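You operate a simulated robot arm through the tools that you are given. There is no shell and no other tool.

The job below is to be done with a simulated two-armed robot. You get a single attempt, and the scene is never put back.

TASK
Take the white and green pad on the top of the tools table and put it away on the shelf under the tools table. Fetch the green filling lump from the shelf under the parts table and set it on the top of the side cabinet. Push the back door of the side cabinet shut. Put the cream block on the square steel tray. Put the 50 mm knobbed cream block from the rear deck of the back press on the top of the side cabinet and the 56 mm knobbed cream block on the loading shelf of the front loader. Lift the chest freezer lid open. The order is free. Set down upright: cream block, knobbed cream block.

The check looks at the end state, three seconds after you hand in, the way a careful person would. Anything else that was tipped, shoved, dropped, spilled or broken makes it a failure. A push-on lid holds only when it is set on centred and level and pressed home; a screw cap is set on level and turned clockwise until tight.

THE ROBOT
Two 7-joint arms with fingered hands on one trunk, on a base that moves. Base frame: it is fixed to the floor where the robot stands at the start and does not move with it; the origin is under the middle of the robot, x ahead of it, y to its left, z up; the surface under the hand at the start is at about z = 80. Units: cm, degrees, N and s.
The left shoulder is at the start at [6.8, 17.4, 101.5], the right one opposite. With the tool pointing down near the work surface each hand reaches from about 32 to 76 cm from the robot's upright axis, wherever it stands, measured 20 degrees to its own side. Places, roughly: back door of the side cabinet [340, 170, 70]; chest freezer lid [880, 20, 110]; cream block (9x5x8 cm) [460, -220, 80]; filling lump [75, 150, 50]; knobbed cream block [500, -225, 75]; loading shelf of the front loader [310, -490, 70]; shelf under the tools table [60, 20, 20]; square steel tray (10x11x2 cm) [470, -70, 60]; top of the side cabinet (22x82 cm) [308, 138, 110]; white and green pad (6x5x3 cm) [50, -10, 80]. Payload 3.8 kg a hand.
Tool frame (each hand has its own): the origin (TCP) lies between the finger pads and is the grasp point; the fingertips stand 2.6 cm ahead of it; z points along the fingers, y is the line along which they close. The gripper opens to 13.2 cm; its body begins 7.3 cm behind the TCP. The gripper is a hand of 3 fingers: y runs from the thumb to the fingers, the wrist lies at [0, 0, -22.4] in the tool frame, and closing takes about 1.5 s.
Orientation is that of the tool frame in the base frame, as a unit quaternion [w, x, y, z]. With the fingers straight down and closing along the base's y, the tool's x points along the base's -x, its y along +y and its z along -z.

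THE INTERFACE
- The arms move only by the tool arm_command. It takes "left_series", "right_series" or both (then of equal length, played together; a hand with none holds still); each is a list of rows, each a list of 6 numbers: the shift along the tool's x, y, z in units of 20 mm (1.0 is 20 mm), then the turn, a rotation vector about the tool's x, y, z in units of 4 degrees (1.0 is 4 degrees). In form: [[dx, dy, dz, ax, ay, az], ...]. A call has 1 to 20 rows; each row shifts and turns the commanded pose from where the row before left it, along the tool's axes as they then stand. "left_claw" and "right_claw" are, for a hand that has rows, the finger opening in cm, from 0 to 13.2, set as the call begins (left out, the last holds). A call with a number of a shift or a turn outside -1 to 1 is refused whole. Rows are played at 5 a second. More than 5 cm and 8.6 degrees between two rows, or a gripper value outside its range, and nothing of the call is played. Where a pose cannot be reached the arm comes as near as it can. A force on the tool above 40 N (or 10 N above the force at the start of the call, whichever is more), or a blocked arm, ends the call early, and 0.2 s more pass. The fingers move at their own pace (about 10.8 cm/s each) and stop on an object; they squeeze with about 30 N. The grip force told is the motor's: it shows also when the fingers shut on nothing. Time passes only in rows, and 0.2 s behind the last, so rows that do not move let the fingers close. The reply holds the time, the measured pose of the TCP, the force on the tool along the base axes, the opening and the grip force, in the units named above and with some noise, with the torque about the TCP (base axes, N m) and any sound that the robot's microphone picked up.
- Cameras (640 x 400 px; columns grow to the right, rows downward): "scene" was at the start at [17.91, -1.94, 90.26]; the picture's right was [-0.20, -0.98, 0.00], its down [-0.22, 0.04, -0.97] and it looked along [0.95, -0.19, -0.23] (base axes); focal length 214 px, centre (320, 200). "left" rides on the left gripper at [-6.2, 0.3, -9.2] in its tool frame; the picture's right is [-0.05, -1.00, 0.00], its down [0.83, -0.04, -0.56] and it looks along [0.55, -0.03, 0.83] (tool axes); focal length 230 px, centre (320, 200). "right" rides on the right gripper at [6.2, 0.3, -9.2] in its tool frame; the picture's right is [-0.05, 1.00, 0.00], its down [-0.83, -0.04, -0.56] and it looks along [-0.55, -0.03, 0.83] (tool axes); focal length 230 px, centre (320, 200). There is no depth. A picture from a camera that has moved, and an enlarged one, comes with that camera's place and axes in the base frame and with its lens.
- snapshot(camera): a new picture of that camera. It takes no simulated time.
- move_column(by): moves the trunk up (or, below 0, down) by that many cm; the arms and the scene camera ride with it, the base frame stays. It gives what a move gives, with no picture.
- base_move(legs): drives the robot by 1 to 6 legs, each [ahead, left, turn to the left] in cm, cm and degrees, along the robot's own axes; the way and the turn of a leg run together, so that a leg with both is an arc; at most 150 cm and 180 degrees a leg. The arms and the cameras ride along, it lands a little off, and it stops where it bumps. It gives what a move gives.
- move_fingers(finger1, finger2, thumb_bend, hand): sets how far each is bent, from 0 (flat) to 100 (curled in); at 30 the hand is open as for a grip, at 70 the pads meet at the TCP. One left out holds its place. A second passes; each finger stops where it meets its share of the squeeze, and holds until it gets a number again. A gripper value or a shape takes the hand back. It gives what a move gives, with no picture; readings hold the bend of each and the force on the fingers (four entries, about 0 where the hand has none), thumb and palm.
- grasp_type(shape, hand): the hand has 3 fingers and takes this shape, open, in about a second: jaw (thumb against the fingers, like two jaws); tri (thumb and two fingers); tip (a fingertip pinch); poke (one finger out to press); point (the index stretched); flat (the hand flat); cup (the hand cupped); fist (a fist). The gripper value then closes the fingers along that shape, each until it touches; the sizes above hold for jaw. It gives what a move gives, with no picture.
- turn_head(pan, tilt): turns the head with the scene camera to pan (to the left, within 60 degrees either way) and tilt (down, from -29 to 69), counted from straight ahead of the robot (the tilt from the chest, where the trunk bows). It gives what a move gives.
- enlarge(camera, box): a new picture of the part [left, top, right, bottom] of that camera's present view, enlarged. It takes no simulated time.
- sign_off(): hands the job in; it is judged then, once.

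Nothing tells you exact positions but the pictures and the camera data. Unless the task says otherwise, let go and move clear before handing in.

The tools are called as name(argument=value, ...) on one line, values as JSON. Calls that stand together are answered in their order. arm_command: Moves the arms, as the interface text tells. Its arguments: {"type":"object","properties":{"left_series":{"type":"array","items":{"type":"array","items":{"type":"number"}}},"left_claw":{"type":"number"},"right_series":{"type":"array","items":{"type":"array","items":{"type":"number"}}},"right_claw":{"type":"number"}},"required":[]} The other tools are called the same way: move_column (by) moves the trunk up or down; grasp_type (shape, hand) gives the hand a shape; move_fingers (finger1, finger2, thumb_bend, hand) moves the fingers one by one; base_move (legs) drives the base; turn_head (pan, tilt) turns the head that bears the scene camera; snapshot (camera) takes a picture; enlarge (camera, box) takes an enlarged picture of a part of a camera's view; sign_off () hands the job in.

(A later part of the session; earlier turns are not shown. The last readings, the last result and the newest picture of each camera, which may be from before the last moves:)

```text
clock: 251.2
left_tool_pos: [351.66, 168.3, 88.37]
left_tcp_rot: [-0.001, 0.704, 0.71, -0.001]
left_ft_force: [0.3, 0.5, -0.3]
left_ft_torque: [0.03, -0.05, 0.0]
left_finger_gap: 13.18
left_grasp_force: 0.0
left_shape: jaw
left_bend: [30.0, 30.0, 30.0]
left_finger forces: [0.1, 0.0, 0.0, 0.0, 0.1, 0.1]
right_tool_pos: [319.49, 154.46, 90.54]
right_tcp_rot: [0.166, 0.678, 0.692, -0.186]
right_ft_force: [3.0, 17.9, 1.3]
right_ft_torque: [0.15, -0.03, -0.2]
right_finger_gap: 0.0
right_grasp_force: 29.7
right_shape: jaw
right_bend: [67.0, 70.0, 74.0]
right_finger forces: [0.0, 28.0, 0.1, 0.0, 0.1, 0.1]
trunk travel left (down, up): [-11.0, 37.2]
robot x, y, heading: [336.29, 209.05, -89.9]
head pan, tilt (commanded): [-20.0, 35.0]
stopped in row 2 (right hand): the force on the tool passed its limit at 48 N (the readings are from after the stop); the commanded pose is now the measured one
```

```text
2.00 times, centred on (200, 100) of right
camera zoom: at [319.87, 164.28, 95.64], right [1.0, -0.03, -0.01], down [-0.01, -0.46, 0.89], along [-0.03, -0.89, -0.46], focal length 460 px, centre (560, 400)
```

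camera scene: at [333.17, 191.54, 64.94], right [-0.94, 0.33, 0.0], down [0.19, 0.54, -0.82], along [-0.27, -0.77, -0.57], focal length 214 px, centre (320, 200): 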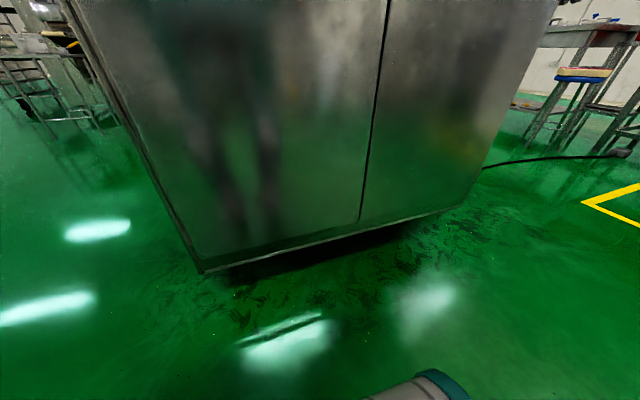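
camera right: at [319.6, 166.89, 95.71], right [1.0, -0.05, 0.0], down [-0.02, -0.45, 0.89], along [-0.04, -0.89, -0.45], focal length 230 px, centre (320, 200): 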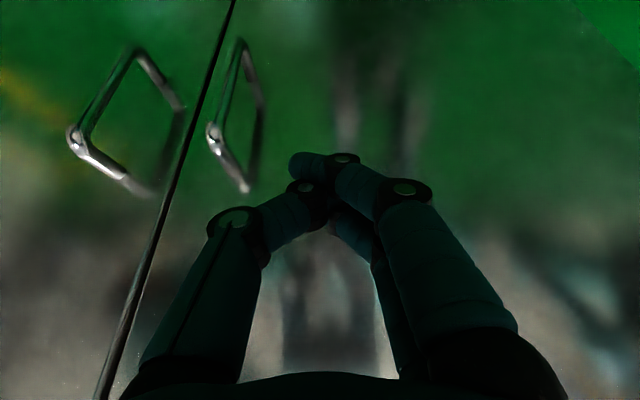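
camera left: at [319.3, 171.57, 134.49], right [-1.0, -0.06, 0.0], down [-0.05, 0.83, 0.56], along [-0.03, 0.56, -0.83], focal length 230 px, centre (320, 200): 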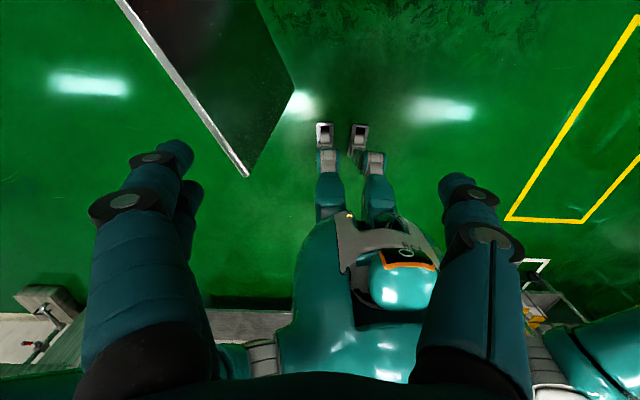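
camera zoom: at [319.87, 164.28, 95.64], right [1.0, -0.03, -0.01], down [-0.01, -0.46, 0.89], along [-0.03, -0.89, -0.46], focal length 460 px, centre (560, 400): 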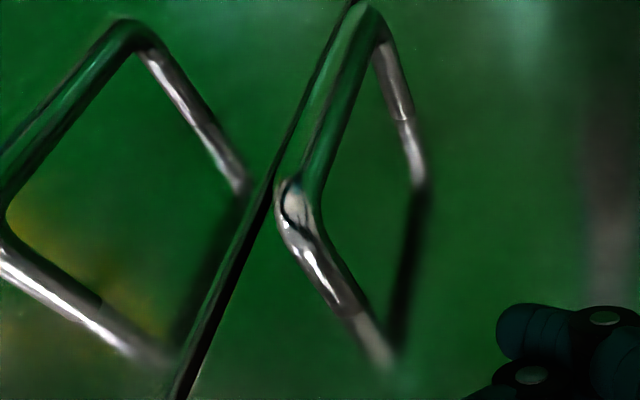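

The door is shut (held 48 N). I back off, raise the trunk and look for the cream blocks and presses to the south.

arm_command(right_series=[[0.87, 0, -0.49, 0, 0, 0], [0.87, 0, -0.49, 0, 0, 0], [0.87, 0, -0.49, 0, 0, 0], [0.87, 0, -0.49, 0, 0, 0]])

base_move(legs=[[-20, 0, 0]])

move_column(by=36)

base_move(legs=[[0, 70, 0]])

turn_head(pan=0, tilt=15)

snapshot(camera="scene")

```text
clock: 252.2
left_tool_pos: [351.56, 168.26, 88.19]
left_tcp_rot: [-0.002, 0.704, 0.71, -0.001]
left_ft_force: [-0.4, 0.4, -0.8]
left_ft_torque: [0.01, -0.03, 0.0]
left_finger_gap: 13.21
left_grasp_force: 0.0
left_shape: jaw
left_bend: [30.0, 30.0, 30.0]
left_finger forces: [0.0, 0.0, 0.1, 0.1, 0.0, 0.1]
right_tool_pos: [319.16, 162.24, 90.7]
right_tcp_rot: [0.165, 0.68, 0.69, -0.186]
right_ft_force: [1.0, -0.2, -0.1]
right_ft_torque: [-0.01, 0.01, 0.0]
right_finger_gap: 0.0
right_grasp_force: 29.4
right_shape: jaw
right_bend: [67.0, 68.0, 74.0]
right_finger forces: [0.1, 0.0, 0.0, 0.0, 0.1, 0.0]
trunk travel left (down, up): [-11.0, 37.2]
robot x, y, heading: [336.1, 208.7, -89.7]
head pan, tilt (commanded): [-20.0, 35.0]
```

```text
clock: 253.8
left_tool_pos: [351.49, 188.16, 88.34]
left_tcp_rot: [-0.001, 0.704, 0.711, -0.002]
left_ft_force: [0.6, -0.2, 0.1]
left_ft_torque: [0.01, 0.02, -0.02]
left_finger_gap: 13.17
left_grasp_force: 0.1
left_shape: jaw
left_bend: [30.0, 30.0, 30.0]
left_finger forces: [0.0, 0.0, 0.0, 0.1, 0.0, 0.0]
right_tool_pos: [319.14, 181.93, 90.61]
right_tcp_rot: [0.166, 0.679, 0.691, -0.186]
right_ft_force: [-0.3, -0.6, -0.1]
right_ft_torque: [0.0, 0.02, -0.02]
right_finger_gap: 0.01
right_grasp_force: 30.0
right_shape: jaw
right_bend: [67.0, 68.0, 74.0]
right_finger forces: [0.0, 0.0, 0.0, 0.0, 0.0, 0.0]
trunk travel left (down, up): [-11.0, 37.2]
robot x, y, heading: [335.97, 228.57, -89.5]
head pan, tilt (commanded): [-20.0, 35.0]
```

```text
clock: 257.3
left_tool_pos: [351.47, 187.96, 124.16]
left_tcp_rot: [-0.002, 0.704, 0.711, 0.0]
left_ft_force: [0.2, -0.3, -0.3]
left_ft_torque: [0.0, 0.0, 0.0]
left_finger_gap: 13.23
left_grasp_force: 0.1
left_shape: jaw
left_bend: [30.0, 30.0, 30.0]
left_finger forces: [0.1, 0.0, 0.0, 0.0, 0.1, 0.0]
right_tool_pos: [319.08, 181.86, 126.51]
right_tcp_rot: [0.165, 0.679, 0.691, -0.185]
right_ft_force: [-0.7, 0.4, 1.4]
right_ft_torque: [-0.03, 0.01, -0.01]
right_finger_gap: 0.0
right_grasp_force: 30.1
right_shape: jaw
right_bend: [67.0, 68.0, 74.0]
right_finger forces: [0.0, 0.0, 0.0, 0.0, 0.1, 0.1]
trunk travel left (down, up): [-47.0, 1.2]
robot x, y, heading: [336.03, 228.64, -89.4]
head pan, tilt (commanded): [-20.0, 35.0]
```

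```text
clock: 263.9
left_tool_pos: [421.89, 188.61, 124.3]
left_tcp_rot: [-0.001, 0.704, 0.711, -0.001]
left_ft_force: [-0.7, -0.3, 0.0]
left_ft_torque: [0.04, 0.0, 0.0]
left_finger_gap: 13.2
left_grasp_force: 0.1
left_shape: jaw
left_bend: [30.0, 30.0, 30.0]
left_finger forces: [0.0, 0.0, 0.0, 0.0, 0.0, 0.1]
right_tool_pos: [389.62, 182.56, 126.49]
right_tcp_rot: [0.165, 0.678, 0.691, -0.187]
right_ft_force: [-0.2, 0.8, -0.3]
right_ft_torque: [0.02, -0.01, -0.03]
right_finger_gap: 0.0
right_grasp_force: 30.1
right_shape: jaw
right_bend: [67.0, 68.0, 74.0]
right_finger forces: [0.0, 0.0, 0.0, 0.1, 0.1, 0.0]
trunk travel left (down, up): [-47.0, 1.2]
robot x, y, heading: [406.47, 229.65, -89.7]
head pan, tilt (commanded): [-20.0, 35.0]
```

```text
clock: 264.8
left_tool_pos: [421.85, 188.68, 124.23]
left_tcp_rot: [-0.002, 0.704, 0.71, -0.001]
left_ft_force: [0.1, -0.1, 0.5]
left_ft_torque: [-0.02, 0.0, 0.02]
left_finger_gap: 13.21
left_grasp_force: 0.0
left_shape: jaw
left_bend: [30.0, 30.0, 30.0]
left_finger forces: [0.1, 0.0, 0.0, 0.0, 0.0, 0.0]
right_tool_pos: [389.58, 182.5, 126.51]
right_tcp_rot: [0.166, 0.678, 0.691, -0.186]
right_ft_force: [-0.2, 0.6, -0.2]
right_ft_torque: [0.01, -0.02, -0.01]
right_finger_gap: 0.0
right_grasp_force: 30.1
right_shape: jaw
right_bend: [67.0, 68.0, 74.0]
right_finger forces: [0.0, 0.0, 0.0, 0.0, 0.0, 0.0]
trunk travel left (down, up): [-47.0, 1.2]
robot x, y, heading: [406.18, 229.06, -89.9]
head pan, tilt (commanded): [0.0, 15.0]
```

```text
taken
camera scene: at [406.51, 208.96, 107.65], right [-1.0, -0.01, 0.0], down [0.0, 0.26, -0.97], along [0.01, -0.97, -0.26], focal length 214 px, centre (320, 200)
```

scene: 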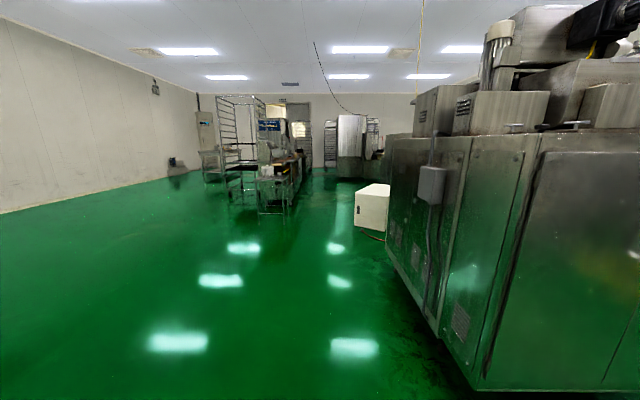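

The corridor east of the line is open. Zooming toward the back press area.

enlarge(camera="scene", box=[180, 80, 400, 240])

enlarge(camera="scene", box=[480, 100, 640, 200])

```text
2.50 times, centred on (290, 160) of scene
camera zoom: at [406.51, 208.96, 107.65], right [-1.0, -0.01, 0.0], down [0.0, 0.26, -0.97], along [0.01, -0.97, -0.26], focal length 536 px, centre (395, 300)
```

zoom: 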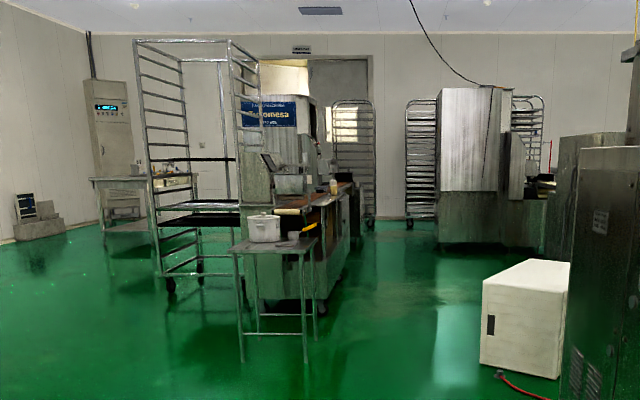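

```text
4.00 times, centred on (560, 150) of scene
camera zoom: at [406.51, 208.96, 107.65], right [-1.0, -0.01, 0.0], down [0.0, 0.26, -0.97], along [0.01, -0.97, -0.26], focal length 858 px, centre (-640, 400)
```

zoom: 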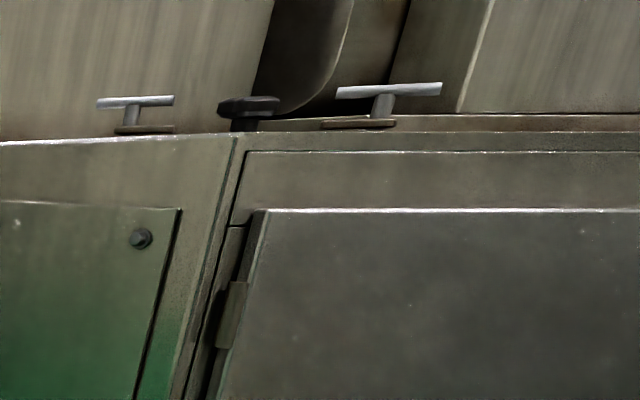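

I see a small table (with a pot) near (475,-75), and behind it the counter/press line. I drive south along the open aisle to look closer.

base_move(legs=[[150, 0, 0], [45, 40, 0]])

turn_head(pan=0, tilt=25)

snapshot(camera="scene")

enlarge(camera="scene", box=[200, 60, 440, 220])

```text
clock: 275.9
left_tool_pos: [460.67, -6.42, 124.32]
left_tcp_rot: [-0.001, 0.715, 0.699, -0.001]
left_ft_force: [0.2, 0.1, -0.1]
left_ft_torque: [-0.01, 0.0, -0.02]
left_finger_gap: 13.19
left_grasp_force: 0.1
left_shape: jaw
left_bend: [30.0, 30.0, 30.0]
left_finger forces: [0.0, 0.0, 0.0, 0.0, 0.0, 0.1]
right_tool_pos: [428.21, -11.41, 126.58]
right_tcp_rot: [0.163, 0.688, 0.681, -0.188]
right_ft_force: [0.7, 0.3, -0.2]
right_ft_torque: [0.0, 0.03, 0.04]
right_finger_gap: 0.0
right_grasp_force: 29.8
right_shape: jaw
right_bend: [67.0, 68.0, 74.0]
right_finger forces: [0.0, 0.1, 0.1, 0.0, 0.0, 0.0]
trunk travel left (down, up): [-47.0, 1.2]
robot x, y, heading: [446.72, 34.75, -91.2]
head pan, tilt (commanded): [0.0, 15.0]
```

```text
clock: 276.6
left_tool_pos: [460.82, -6.27, 124.26]
left_tcp_rot: [-0.001, 0.715, 0.699, -0.001]
left_ft_force: [0.2, -0.4, -0.4]
left_ft_torque: [-0.04, 0.0, 0.0]
left_finger_gap: 13.17
left_grasp_force: 0.0
left_shape: jaw
left_bend: [30.0, 30.0, 30.0]
left_finger forces: [0.1, 0.0, 0.1, 0.0, 0.1, 0.0]
right_tool_pos: [428.22, -11.53, 126.57]
right_tcp_rot: [0.164, 0.688, 0.681, -0.188]
right_ft_force: [-0.2, -0.8, -0.4]
right_ft_torque: [0.0, 0.0, 0.01]
right_finger_gap: 0.0
right_grasp_force: 29.7
right_shape: jaw
right_bend: [67.0, 68.0, 74.0]
right_finger forces: [0.0, 0.0, 0.0, 0.0, 0.0, 0.0]
trunk travel left (down, up): [-47.0, 1.2]
robot x, y, heading: [446.3, 34.45, -91.1]
head pan, tilt (commanded): [0.0, 25.0]
```

```text
taken
camera scene: at [445.93, 14.59, 106.04], right [-1.0, 0.02, 0.0], down [0.01, 0.42, -0.91], along [-0.02, -0.91, -0.42], focal length 214 px, centre (320, 200)
```

scene: 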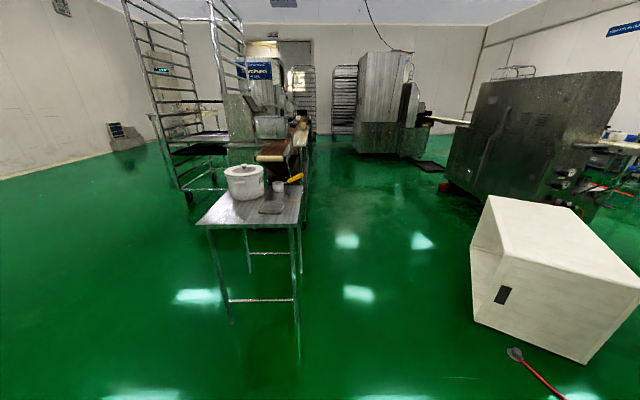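

```text
2.50 times, centred on (320, 140) of scene
camera zoom: at [445.93, 14.59, 106.04], right [-1.0, 0.02, 0.0], down [0.01, 0.42, -0.91], along [-0.02, -0.91, -0.42], focal length 536 px, centre (320, 350)
```

zoom: 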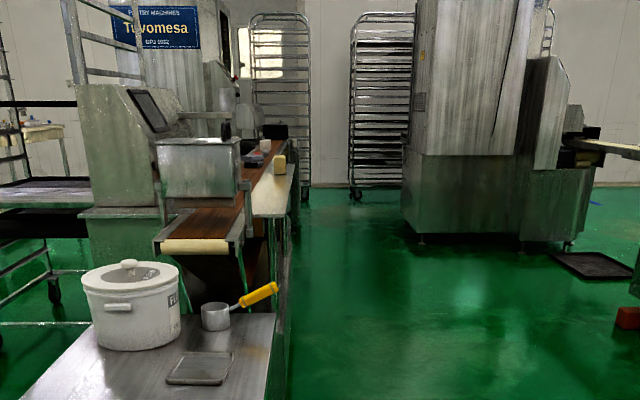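

The square steel tray is on the small table near (466,-75), the cream block is on the white side counter near (457,-213). I go down the aisle at x≈407 between the white box and the small table.

base_move(legs=[[30, -40, 1.1], [145, 0, 0]])

turn_head(pan=45, tilt=25)

snapshot(camera="scene")

enlarge(camera="scene", box=[160, 60, 480, 260])

```text
clock: 287.5
left_tool_pos: [417.95, -180.91, 124.27]
left_tcp_rot: [-0.001, 0.718, 0.696, -0.001]
left_ft_force: [0.7, 0.1, -0.2]
left_ft_torque: [0.0, 0.02, 0.01]
left_finger_gap: 13.2
left_grasp_force: 0.0
left_shape: jaw
left_bend: [30.0, 30.0, 30.0]
left_finger forces: [0.0, 0.1, 0.0, 0.0, 0.0, 0.0]
right_tool_pos: [385.32, -185.78, 126.5]
right_tcp_rot: [0.162, 0.692, 0.677, -0.19]
right_ft_force: [0.3, -1.2, -0.9]
right_ft_torque: [-0.01, 0.02, 0.02]
right_finger_gap: 0.0
right_grasp_force: 30.4
right_shape: jaw
right_bend: [67.0, 68.0, 74.0]
right_finger forces: [0.1, 0.0, 0.0, 0.1, 0.0, 0.1]
trunk travel left (down, up): [-47.0, 1.2]
robot x, y, heading: [404.15, -139.77, -91.8]
head pan, tilt (commanded): [0.0, 25.0]
```

```text
clock: 288.6
left_tool_pos: [417.95, -180.94, 124.28]
left_tcp_rot: [-0.001, 0.718, 0.696, -0.001]
left_ft_force: [-0.3, 0.0, -0.2]
left_ft_torque: [0.0, -0.01, -0.03]
left_finger_gap: 13.2
left_grasp_force: 0.1
left_shape: jaw
left_bend: [30.0, 30.0, 30.0]
left_finger forces: [0.1, 0.0, 0.0, 0.0, 0.0, 0.0]
right_tool_pos: [385.29, -185.73, 126.54]
right_tcp_rot: [0.162, 0.693, 0.677, -0.189]
right_ft_force: [0.3, 0.3, 0.9]
right_ft_torque: [0.05, -0.01, -0.02]
right_finger_gap: 0.0
right_grasp_force: 30.1
right_shape: jaw
right_bend: [67.0, 68.0, 74.0]
right_finger forces: [0.0, 0.0, 0.1, 0.1, 0.1, 0.0]
trunk travel left (down, up): [-47.0, 1.2]
robot x, y, heading: [404.2, -140.14, -91.8]
head pan, tilt (commanded): [45.0, 25.0]
```

```text
taken
camera scene: at [409.92, -157.37, 106.04], right [-0.73, -0.68, 0.0], down [-0.29, 0.31, -0.91], along [0.62, -0.66, -0.42], focal length 214 px, centre (320, 200)
```

scene: 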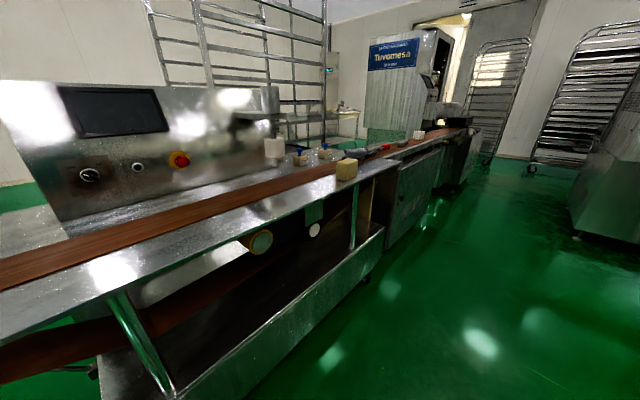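

```text
2.00 times, centred on (320, 160) of scene
camera zoom: at [409.92, -157.37, 106.04], right [-0.73, -0.68, 0.0], down [-0.29, 0.31, -0.91], along [0.62, -0.66, -0.42], focal length 429 px, centre (320, 280)
```

zoom: 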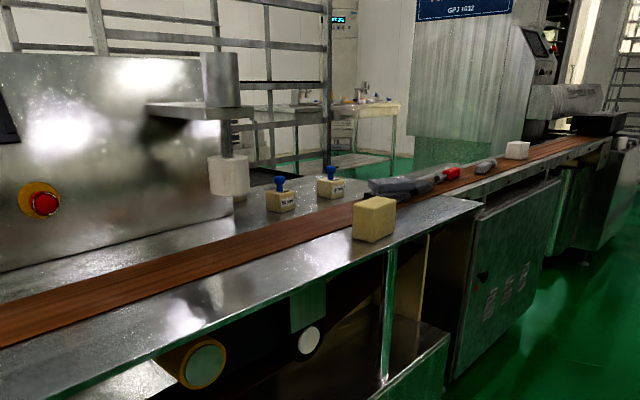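

Excellent view: the cream block sits on the near rail at about (454,-218), and two knobbed blocks with blue knobs stand on the rear deck beyond the belt. Zooming in to read their labels.

enlarge(camera="scene", box=[280, 125, 360, 185])

enlarge(camera="scene", box=[260, 100, 440, 220])

```text
6.67 times, centred on (320, 155) of scene
camera zoom: at [409.92, -157.37, 106.04], right [-0.73, -0.68, 0.0], down [-0.29, 0.31, -0.91], along [0.62, -0.66, -0.42], focal length 1430 px, centre (320, 500)
```

zoom: 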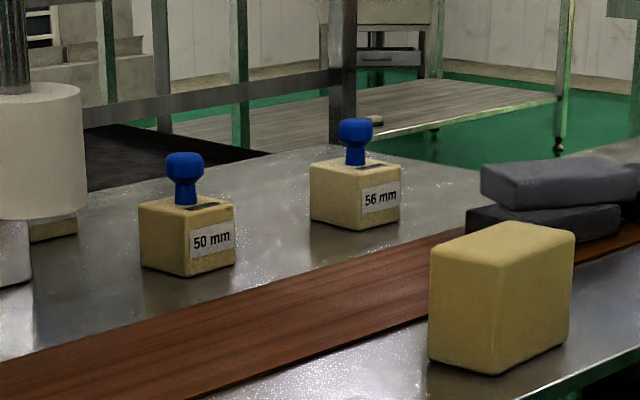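

```text
3.33 times, centred on (350, 160) of scene
camera zoom: at [409.92, -157.37, 106.04], right [-0.73, -0.68, 0.0], down [-0.29, 0.31, -0.91], along [0.62, -0.66, -0.42], focal length 715 px, centre (220, 333)
```

zoom: 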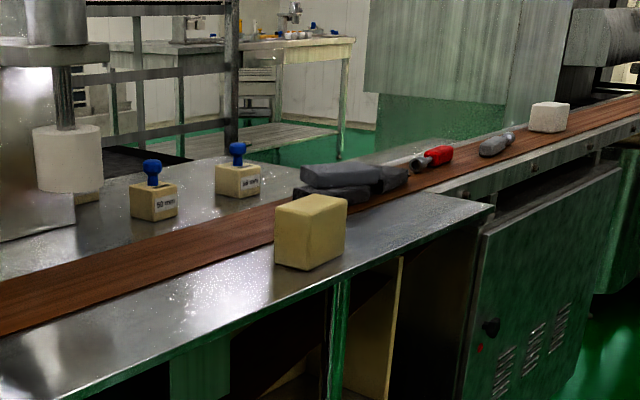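

The left knobbed block is 50 mm, the right one 56 mm. I move on to stand opposite them and turn to face +x for a second view.

base_move(legs=[[75, -8, 1.8], [0, 0, 90]])

turn_head(pan=0, tilt=25)

snapshot(camera="scene")

enlarge(camera="scene", box=[200, 80, 440, 240])

```text
clock: 296.5
left_tool_pos: [435.4, -199.93, 124.35]
left_tcp_rot: [0.001, 0.003, 1.0, -0.002]
left_ft_force: [-0.3, 0.1, -0.7]
left_ft_torque: [0.0, -0.05, 0.02]
left_finger_gap: 13.17
left_grasp_force: 0.0
left_shape: jaw
left_bend: [30.0, 30.0, 30.0]
left_finger forces: [0.0, 0.1, 0.0, 0.0, 0.0, 0.0]
right_tool_pos: [440.9, -232.26, 126.56]
right_tcp_rot: [0.249, -0.002, 0.968, -0.016]
right_ft_force: [0.0, 0.6, 0.7]
right_ft_torque: [-0.01, 0.0, -0.01]
right_finger_gap: 0.0
right_grasp_force: 29.9
right_shape: jaw
right_bend: [67.0, 68.0, 74.0]
right_finger forces: [0.1, 0.0, 0.0, 0.0, 0.1, 0.0]
trunk travel left (down, up): [-47.0, 1.2]
robot x, y, heading: [394.36, -214.72, -0.4]
head pan, tilt (commanded): [45.0, 25.0]
```

```text
clock: 297.6
left_tool_pos: [435.29, -199.8, 124.22]
left_tcp_rot: [0.0, 0.003, 1.0, -0.001]
left_ft_force: [0.5, 0.0, 0.5]
left_ft_torque: [0.0, 0.0, -0.03]
left_finger_gap: 13.21
left_grasp_force: 0.0
left_shape: jaw
left_bend: [30.0, 30.0, 30.0]
left_finger forces: [0.1, 0.1, 0.0, 0.0, 0.1, 0.0]
right_tool_pos: [441.0, -232.31, 126.49]
right_tcp_rot: [0.249, -0.002, 0.968, -0.016]
right_ft_force: [-0.6, -0.6, 0.8]
right_ft_torque: [0.04, 0.05, 0.01]
right_finger_gap: 0.01
right_grasp_force: 30.1
right_shape: jaw
right_bend: [67.0, 68.0, 74.0]
right_finger forces: [0.0, 0.0, 0.1, 0.0, 0.1, 0.0]
trunk travel left (down, up): [-47.0, 1.2]
robot x, y, heading: [394.72, -214.83, -0.3]
head pan, tilt (commanded): [0.0, 25.0]
```

```text
taken
camera scene: at [414.43, -214.99, 106.04], right [0.0, -1.0, 0.0], down [-0.42, 0.0, -0.91], along [0.91, 0.0, -0.42], focal length 214 px, centre (320, 200)
```

scene: 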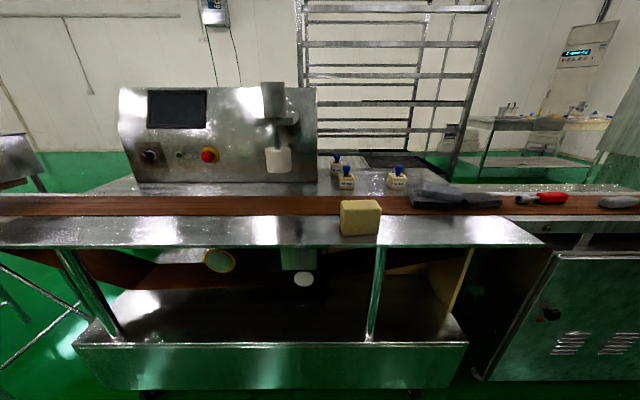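

```text
2.50 times, centred on (320, 160) of scene
camera zoom: at [414.43, -214.99, 106.04], right [0.0, -1.0, 0.0], down [-0.42, 0.0, -0.91], along [0.91, 0.0, -0.42], focal length 536 px, centre (320, 300)
```

zoom: 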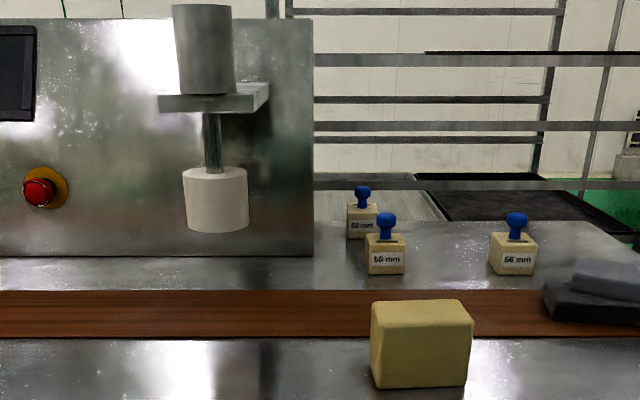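

There are three knobbed blocks: 62 mm (rear), 50 mm at ≈(485,-224), 56 mm at ≈(486,-242); the surface is z≈77. Plan: take 56 mm with the right hand and 50 mm with the left. I lower the trunk, move closer and look from above with the hand cameras.

move_column(by=-14.5)

base_move(legs=[[15, -13, 0]])

arm_command(right_series=[[0, 0, 0, 0, 1, 0], [0, 0, 0, 0, 1, 0], [0, 0, 0, 0, 1, 0], [0, 0, 0, 0, 0.6, 0], [0, 0, 0, 0, 0, 0]], right_claw=10)

snapshot(camera="right")

snapshot(camera="scene")

```text
clock: 299.3
left_tool_pos: [435.4, -199.97, 109.71]
left_tcp_rot: [0.0, 0.003, 1.0, -0.003]
left_ft_force: [0.0, 0.4, -0.2]
left_ft_torque: [-0.02, 0.02, -0.04]
left_finger_gap: 13.18
left_grasp_force: 0.0
left_shape: jaw
left_bend: [30.0, 30.0, 30.0]
left_finger forces: [0.0, 0.0, 0.0, 0.0, 0.0, 0.0]
right_tool_pos: [441.01, -232.2, 112.22]
right_tcp_rot: [0.248, -0.003, 0.969, -0.014]
right_ft_force: [0.6, 0.0, 0.3]
right_ft_torque: [-0.01, 0.02, -0.02]
right_finger_gap: 0.0
right_grasp_force: 30.2
right_shape: jaw
right_bend: [67.0, 68.0, 74.0]
right_finger forces: [0.0, 0.0, 0.0, 0.1, 0.0, 0.0]
trunk travel left (down, up): [-32.5, 15.7]
robot x, y, heading: [394.45, -214.66, -0.1]
head pan, tilt (commanded): [0.0, 25.0]
```

```text
clock: 301.1
left_tool_pos: [450.14, -212.98, 109.72]
left_tcp_rot: [0.0, 0.002, 1.0, -0.002]
left_ft_force: [0.1, 0.5, 0.7]
left_ft_torque: [0.01, 0.01, -0.02]
left_finger_gap: 13.18
left_grasp_force: 0.1
left_shape: jaw
left_bend: [30.0, 30.0, 30.0]
left_finger forces: [0.0, 0.0, 0.0, 0.0, 0.0, 0.1]
right_tool_pos: [455.85, -245.28, 112.02]
right_tcp_rot: [0.249, -0.002, 0.968, -0.015]
right_ft_force: [0.4, -0.7, 0.5]
right_ft_torque: [0.05, 0.04, -0.01]
right_finger_gap: 0.0
right_grasp_force: 29.7
right_shape: jaw
right_bend: [67.0, 68.0, 74.0]
right_finger forces: [0.0, 0.0, 0.0, 0.0, 0.1, 0.1]
trunk travel left (down, up): [-32.5, 15.7]
robot x, y, heading: [409.53, -227.76, -0.4]
head pan, tilt (commanded): [0.0, 25.0]
```

```text
clock: 302.3
left_tool_pos: [450.08, -212.81, 109.84]
left_tcp_rot: [0.0, 0.001, 1.0, -0.002]
left_ft_force: [0.0, -1.0, -0.3]
left_ft_torque: [0.0, 0.02, 0.02]
left_finger_gap: 13.17
left_grasp_force: 0.2
left_shape: jaw
left_bend: [30.0, 30.0, 30.0]
left_finger forces: [0.0, 0.0, 0.0, 0.1, 0.0, 0.0]
right_tool_pos: [455.83, -245.23, 112.1]
right_tcp_rot: [0.125, -0.001, 0.992, -0.016]
right_ft_force: [0.6, 0.2, 0.5]
right_ft_torque: [0.01, -0.03, -0.05]
right_finger_gap: 9.94
right_grasp_force: 0.2
right_shape: jaw
right_bend: [63.0, 63.0, 60.0]
right_finger forces: [0.0, 0.1, 0.0, 0.0, 0.1, 0.0]
trunk travel left (down, up): [-32.5, 15.7]
robot x, y, heading: [409.14, -227.8, -0.1]
head pan, tilt (commanded): [0.0, 25.0]
```

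```text
taken
camera right: at [447.62, -244.69, 119.46], right [0.05, 1.0, -0.02], down [0.67, -0.02, 0.74], along [0.74, -0.05, -0.67], focal length 230 px, centre (320, 200)
```

right: 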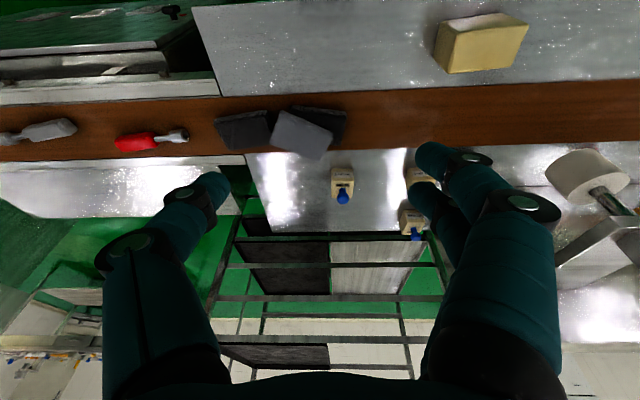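

```text
taken
camera scene: at [427.29, -228.0, 88.33], right [0.0, -1.0, 0.0], down [-0.42, 0.0, -0.91], along [0.91, 0.0, -0.42], focal length 214 px, centre (320, 200)
```

scene: 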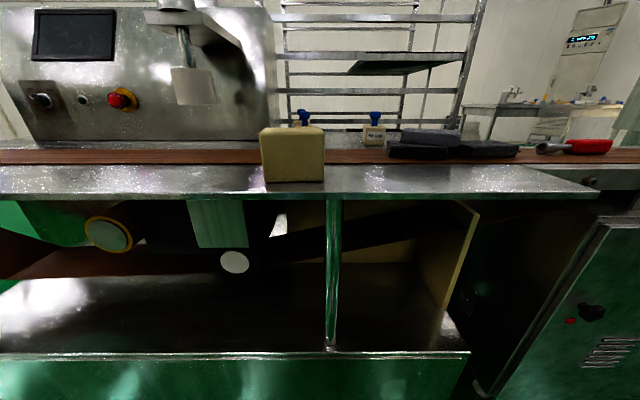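

The right camera shows the 56 mm block at (484.8,-242.2), slabs well clear of it. I move the base 6.5 cm closer and bring the hand above the block.

base_move(legs=[[6.5, 0, 0]])

arm_command(right_series=[[-1, 0.13, 0.1, 0, 0, 0], [-1, 0.13, 0.1, 0, 0, 0], [-1, 0.13, 0.1, 0, 0, 0], [-1, 0.13, 0.1, 0, 0, 0], [-1, 0.13, 0.1, 0, 0, 0], [-1, 0.13, 0.1, 0, 0, 0], [-1, 0.13, 0.3, 0, 0, 0], [-1, 0.13, 0.5, 0, 0, 0], [-1, 0.13, 0.8, 0, 0, 0], [-0.8, 0.13, 1, 0, 0, 0], [0, 0, 0, 0, 0, 0]])

snapshot(camera="right")

snapshot(camera="scene")

```text
clock: 303.3
left_tool_pos: [456.65, -212.9, 109.67]
left_tcp_rot: [0.0, 0.002, 1.0, -0.002]
left_ft_force: [0.2, -0.2, 0.0]
left_ft_torque: [0.0, 0.04, -0.03]
left_finger_gap: 13.18
left_grasp_force: 0.1
left_shape: jaw
left_bend: [30.0, 30.0, 30.0]
left_finger forces: [0.1, 0.1, 0.0, 0.0, 0.0, 0.0]
right_tool_pos: [462.47, -245.33, 112.08]
right_tcp_rot: [0.126, -0.001, 0.992, -0.015]
right_ft_force: [0.8, -0.1, 0.4]
right_ft_torque: [-0.02, 0.02, -0.02]
right_finger_gap: 9.96
right_grasp_force: 0.1
right_shape: jaw
right_bend: [63.0, 63.0, 60.0]
right_finger forces: [0.1, 0.1, 0.0, 0.0, 0.0, 0.0]
trunk travel left (down, up): [-32.5, 15.7]
robot x, y, heading: [415.96, -227.99, -0.1]
head pan, tilt (commanded): [0.0, 25.0]
```

```text
clock: 305.7
left_tool_pos: [456.57, -212.87, 109.77]
left_tcp_rot: [0.0, 0.002, 1.0, -0.002]
left_ft_force: [0.0, 0.7, 0.8]
left_ft_torque: [-0.02, 0.03, 0.02]
left_finger_gap: 13.17
left_grasp_force: 0.0
left_shape: jaw
left_bend: [30.0, 30.0, 30.0]
left_finger forces: [0.0, 0.0, 0.0, 0.0, 0.0, 0.1]
right_tool_pos: [482.96, -242.52, 110.72]
right_tcp_rot: [0.125, -0.002, 0.992, -0.017]
right_ft_force: [0.4, 0.4, 0.7]
right_ft_torque: [0.01, 0.01, 0.01]
right_finger_gap: 9.99
right_grasp_force: 0.0
right_shape: jaw
right_bend: [63.0, 63.0, 60.0]
right_finger forces: [0.0, 0.0, 0.0, 0.0, 0.0, 0.1]
trunk travel left (down, up): [-32.5, 15.7]
robot x, y, heading: [415.85, -227.78, -0.1]
head pan, tilt (commanded): [0.0, 25.0]
```

```text
taken
camera right: at [474.68, -241.95, 118.19], right [0.05, 1.0, -0.02], down [0.67, -0.02, 0.75], along [0.74, -0.05, -0.67], focal length 230 px, centre (320, 200)
```

right: 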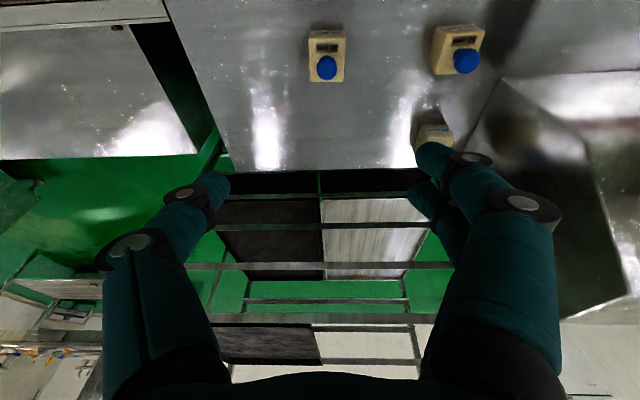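

```text
taken
camera scene: at [433.8, -228.01, 88.34], right [0.0, -1.0, 0.0], down [-0.42, 0.0, -0.91], along [0.91, 0.0, -0.42], focal length 214 px, centre (320, 200)
```

scene: 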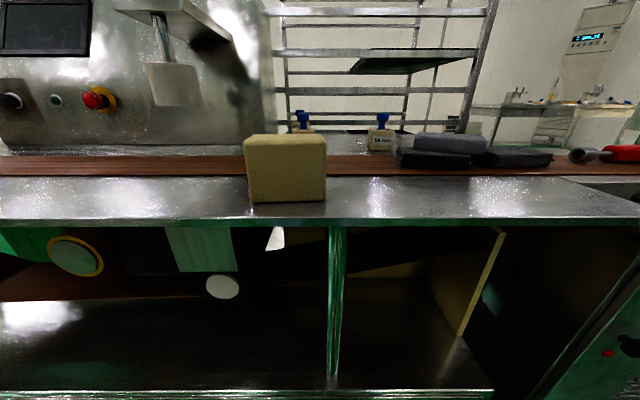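

Both blocks are seen from above: 56 mm at (485.4,-242.2), 50 mm at (485.6,-223.6). Descending over the 56 mm block.

arm_command(right_series=[[0.13, 0.02, 0.931, 0, 0, 0], [0.13, 0.02, 0.931, 0, 0, 0], [0.13, 0.02, 0.931, 0, 0, 0], [0.13, 0.02, 0.931, 0, 0, 0], [0.13, 0.02, 0.931, 0, 0, 0], [0.13, 0.02, 0.931, 0, 0, 0], [0.13, 0.02, 0.931, 0, 0, 0], [0.13, 0.02, 0.931, 0, 0, 0], [0.13, 0.02, 0.931, 0, 0, 0], [0.13, 0.02, 0.931, 0, 0, 0], [0, 0, 0, 0, 0, 0]])

snapshot(camera="right")

enlarge(camera="scene", box=[260, 40, 480, 200])

```text
clock: 308.1
left_tool_pos: [456.53, -212.72, 109.81]
left_tcp_rot: [0.0, 0.001, 1.0, -0.001]
left_ft_force: [0.0, -0.1, 0.4]
left_ft_torque: [-0.02, 0.01, -0.01]
left_finger_gap: 13.21
left_grasp_force: 0.1
left_shape: jaw
left_bend: [30.0, 30.0, 30.0]
left_finger forces: [0.0, 0.1, 0.1, 0.0, 0.0, 0.0]
right_tool_pos: [485.01, -243.05, 91.92]
right_tcp_rot: [0.125, -0.001, 0.992, -0.016]
right_ft_force: [0.8, 0.3, 0.4]
right_ft_torque: [-0.01, -0.02, 0.0]
right_finger_gap: 9.96
right_grasp_force: 0.1
right_shape: jaw
right_bend: [63.0, 63.0, 60.0]
right_finger forces: [0.1, 0.0, 0.0, 0.0, 0.0, 0.1]
trunk travel left (down, up): [-32.5, 15.7]
robot x, y, heading: [415.72, -227.67, -0.1]
head pan, tilt (commanded): [0.0, 25.0]
```

```text
taken
camera right: at [476.8, -242.32, 99.34], right [0.05, 1.0, -0.02], down [0.67, -0.02, 0.75], along [0.74, -0.05, -0.67], focal length 230 px, centre (320, 200)
```

right: 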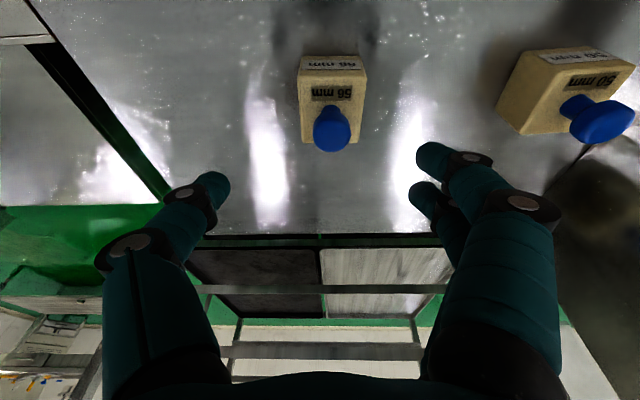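

```text
2.50 times, centred on (370, 120) of scene
camera zoom: at [433.81, -227.99, 88.34], right [0.0, -1.0, 0.0], down [-0.42, 0.0, -0.91], along [0.91, 0.0, -0.42], focal length 536 px, centre (195, 400)
```

zoom: 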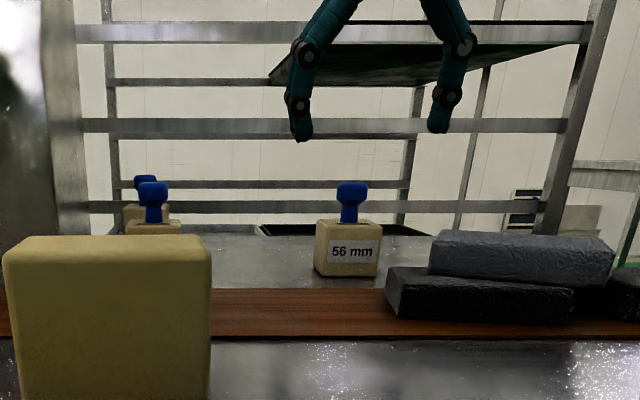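

Slight lateral correction (+0.7 cm) and descend around the block.

arm_command(right_series=[[0.226, 0.07, 0.888, 0, 0, 0], [0.226, 0.07, 0.888, 0, 0, 0], [0.226, 0.07, 0.888, 0, 0, 0], [0.226, 0.07, 0.888, 0, 0, 0], [0.226, 0.07, 0.888, 0, 0, 0], [0, 0, 0, 0, 0, 0]])

snapshot(camera="right")

enlarge(camera="scene", box=[260, 40, 480, 200])

```text
clock: 309.5
left_tool_pos: [456.61, -212.83, 109.79]
left_tcp_rot: [0.0, 0.002, 1.0, -0.002]
left_ft_force: [-0.6, -0.5, 0.3]
left_ft_torque: [0.01, 0.0, -0.01]
left_finger_gap: 13.22
left_grasp_force: 0.0
left_shape: jaw
left_bend: [30.0, 30.0, 30.0]
left_finger forces: [0.0, 0.0, 0.0, 0.0, 0.0, 0.0]
right_tool_pos: [485.21, -242.55, 82.95]
right_tcp_rot: [0.126, -0.002, 0.992, -0.015]
right_ft_force: [-0.5, 0.7, 0.6]
right_ft_torque: [0.03, -0.01, -0.01]
right_finger_gap: 9.96
right_grasp_force: 0.0
right_shape: jaw
right_bend: [63.0, 63.0, 60.0]
right_finger forces: [0.1, 0.1, 0.1, 0.0, 0.0, 0.1]
trunk travel left (down, up): [-32.5, 15.7]
robot x, y, heading: [415.77, -227.57, -0.5]
head pan, tilt (commanded): [0.0, 25.0]
```

```text
taken
camera right: at [476.96, -241.94, 90.32], right [0.05, 1.0, -0.02], down [0.67, -0.02, 0.75], along [0.74, -0.05, -0.67], focal length 230 px, centre (320, 200)
```

right: 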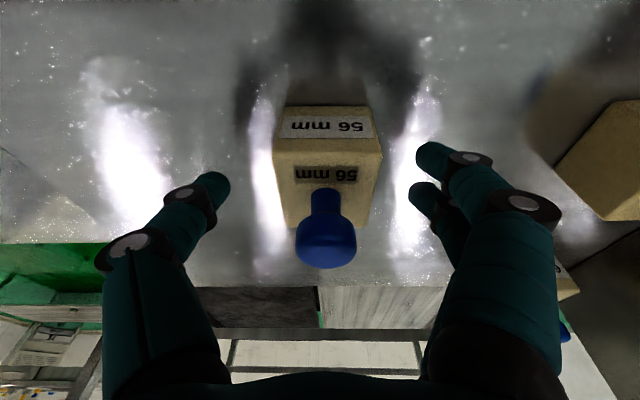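

```text
2.50 times, centred on (370, 120) of scene
camera zoom: at [433.81, -228.0, 88.34], right [0.0, -1.0, 0.0], down [-0.42, 0.0, -0.91], along [0.91, 0.0, -0.42], focal length 536 px, centre (195, 400)
```

zoom: 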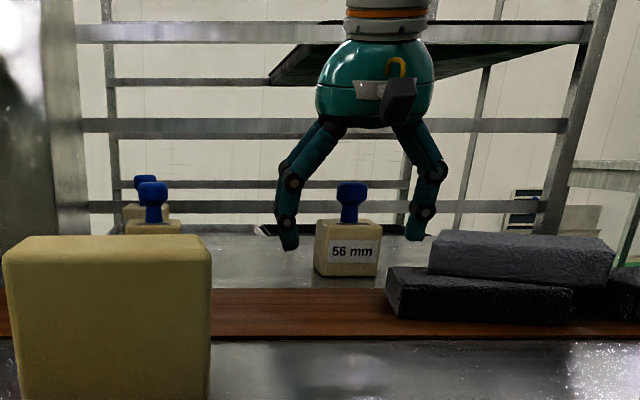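

Block centred between the fingers. Lowering 2 cm more and closing.

arm_command(right_series=[[0.247, 0.05, 0.969, 0, 0, 0], [0, 0, 0, 0, 0, 0]])

arm_command(right_series=[[0, 0, 0, 0, 0, 0], [0, 0, 0, 0, 0, 0], [0, 0, 0, 0, 0, 0], [0, 0, 0, 0, 0, 0], [0, 0, 0, 0, 0, 0], [0, 0, 0, 0, 0, 0]], right_claw=2.5)

snapshot(camera="right")

enlarge(camera="scene", box=[260, 40, 480, 200])

```text
clock: 310.1
left_tool_pos: [456.65, -212.83, 109.85]
left_tcp_rot: [0.0, 0.002, 1.0, -0.002]
left_ft_force: [-0.1, -0.5, -0.8]
left_ft_torque: [0.03, 0.02, 0.02]
left_finger_gap: 13.21
left_grasp_force: 0.0
left_shape: jaw
left_bend: [30.0, 30.0, 30.0]
left_finger forces: [0.1, 0.0, 0.0, 0.0, 0.1, 0.1]
right_tool_pos: [485.25, -242.47, 80.94]
right_tcp_rot: [0.126, -0.002, 0.992, -0.015]
right_ft_force: [-0.6, 0.1, 0.8]
right_ft_torque: [0.02, -0.03, -0.03]
right_finger_gap: 9.97
right_grasp_force: 0.0
right_shape: jaw
right_bend: [63.0, 63.0, 60.0]
right_finger forces: [0.0, 0.1, 0.0, 0.0, 0.0, 0.0]
trunk travel left (down, up): [-32.5, 15.7]
robot x, y, heading: [415.93, -227.6, -0.3]
head pan, tilt (commanded): [0.0, 25.0]
```

```text
clock: 311.5
left_tool_pos: [456.74, -212.82, 109.84]
left_tcp_rot: [0.0, 0.002, 1.0, -0.001]
left_ft_force: [-1.2, -0.7, -0.4]
left_ft_torque: [-0.01, 0.05, -0.04]
left_finger_gap: 13.21
left_grasp_force: 0.0
left_shape: jaw
left_bend: [30.0, 30.0, 30.0]
left_finger forces: [0.1, 0.0, 0.0, 0.0, 0.1, 0.0]
right_tool_pos: [485.22, -242.62, 80.91]
right_tcp_rot: [0.126, -0.001, 0.992, -0.016]
right_ft_force: [0.5, -0.3, 0.3]
right_ft_torque: [0.03, -0.01, -0.01]
right_finger_gap: 4.37
right_grasp_force: 29.9
right_shape: jaw
right_bend: [73.0, 74.0, 70.0]
right_finger forces: [13.6, 13.6, 0.0, 0.0, 27.3, 0.2]
trunk travel left (down, up): [-32.5, 15.7]
robot x, y, heading: [415.91, -227.69, -0.2]
head pan, tilt (commanded): [0.0, 25.0]
```

```text
taken
camera right: at [476.94, -241.91, 88.33], right [0.05, 1.0, -0.02], down [0.67, -0.02, 0.75], along [0.74, -0.05, -0.67], focal length 230 px, centre (320, 200)
```

right: 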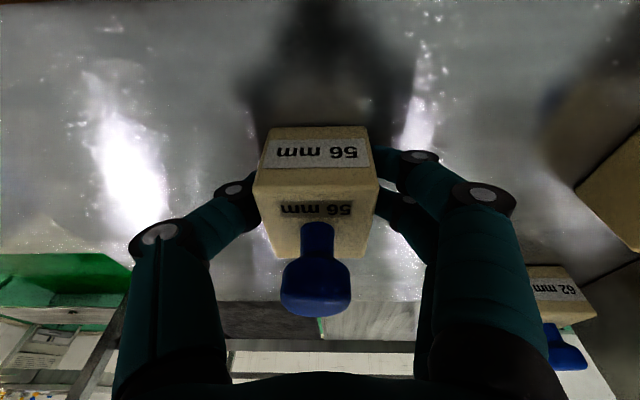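

```text
2.50 times, centred on (370, 120) of scene
camera zoom: at [433.83, -228.0, 88.33], right [0.0, -1.0, 0.0], down [-0.42, 0.0, -0.91], along [0.91, 0.0, -0.42], focal length 536 px, centre (195, 400)
```

zoom: 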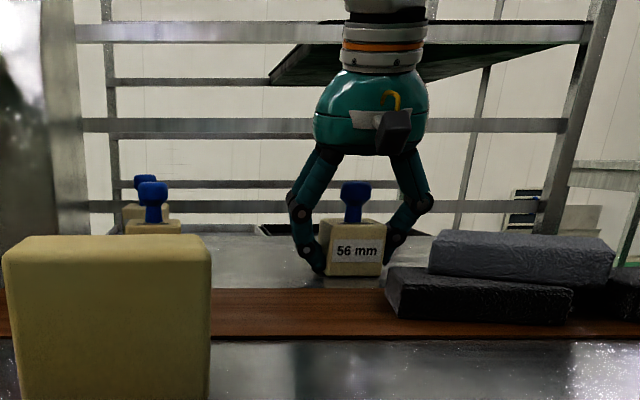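

The 56 mm block is firmly gripped. Lifting it straight up and retracting.

arm_command(right_series=[[-0.247, 0, -0.969, 0, 0, 0], [-0.247, 0, -0.969, 0, 0, 0], [-0.247, 0, -0.969, 0, 0, 0], [-0.247, 0, -0.969, 0, 0, 0], [-0.247, 0, -0.969, 0, 0, 0], [-0.247, 0, -0.969, 0, 0, 0], [-0.247, 0, -0.969, 0, 0, 0], [-0.247, 0, -0.969, 0, 0, 0], [-0.247, 0, -0.969, 0, 0, 0], [-0.247, 0, -0.969, 0, 0, 0], [-0.247, 0, -0.969, 0, 0, 0], [0.97, -0.3, -0.247, 0, 0, 0], [0.97, -0.3, -0.247, 0, 0, 0], [0.97, -0.3, -0.247, 0, 0, 0], [0.97, -0.3, -0.247, 0, 0, 0], [0.97, -0.3, -0.247, 0, 0, 0], [0.97, -0.3, -0.247, 0, 0, 0], [0.97, -0.3, -0.247, 0, 0, 0], [0.97, -0.3, -0.247, 0, 0, 0]])

snapshot(camera="right")

snapshot(camera="scene")

```text
clock: 315.5
left_tool_pos: [456.57, -212.83, 109.75]
left_tcp_rot: [-0.001, 0.001, 1.0, -0.002]
left_ft_force: [0.0, 0.3, -0.1]
left_ft_torque: [-0.01, 0.0, -0.01]
left_finger_gap: 13.19
left_grasp_force: 0.1
left_shape: jaw
left_bend: [30.0, 30.0, 30.0]
left_finger forces: [0.0, 0.0, 0.0, 0.0, 0.0, 0.1]
right_tool_pos: [469.05, -246.57, 102.84]
right_tcp_rot: [0.126, -0.001, 0.992, -0.015]
right_ft_force: [0.3, 0.6, -1.0]
right_ft_torque: [0.01, 0.01, 0.0]
right_finger_gap: 4.34
right_grasp_force: 29.9
right_shape: jaw
right_bend: [73.0, 74.0, 70.0]
right_finger forces: [13.6, 13.6, 0.1, 0.0, 27.2, 0.0]
trunk travel left (down, up): [-32.5, 15.7]
robot x, y, heading: [416.09, -227.92, -0.2]
head pan, tilt (commanded): [0.0, 25.0]
```

```text
taken
camera right: at [460.84, -245.97, 110.36], right [0.05, 1.0, -0.02], down [0.67, -0.02, 0.75], along [0.74, -0.05, -0.67], focal length 230 px, centre (320, 200)
```

right: 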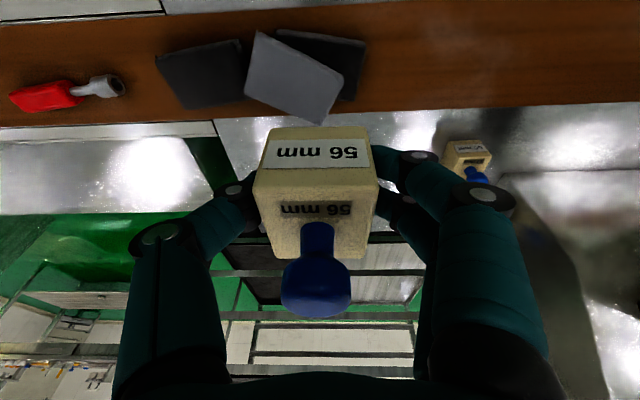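

```text
taken
camera scene: at [433.8, -228.02, 88.34], right [0.0, -1.0, 0.0], down [-0.42, 0.0, -0.91], along [0.91, 0.0, -0.42], focal length 214 px, centre (320, 200)
```

scene: 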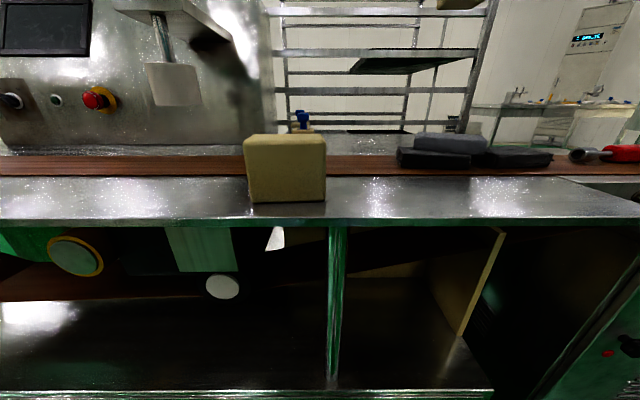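

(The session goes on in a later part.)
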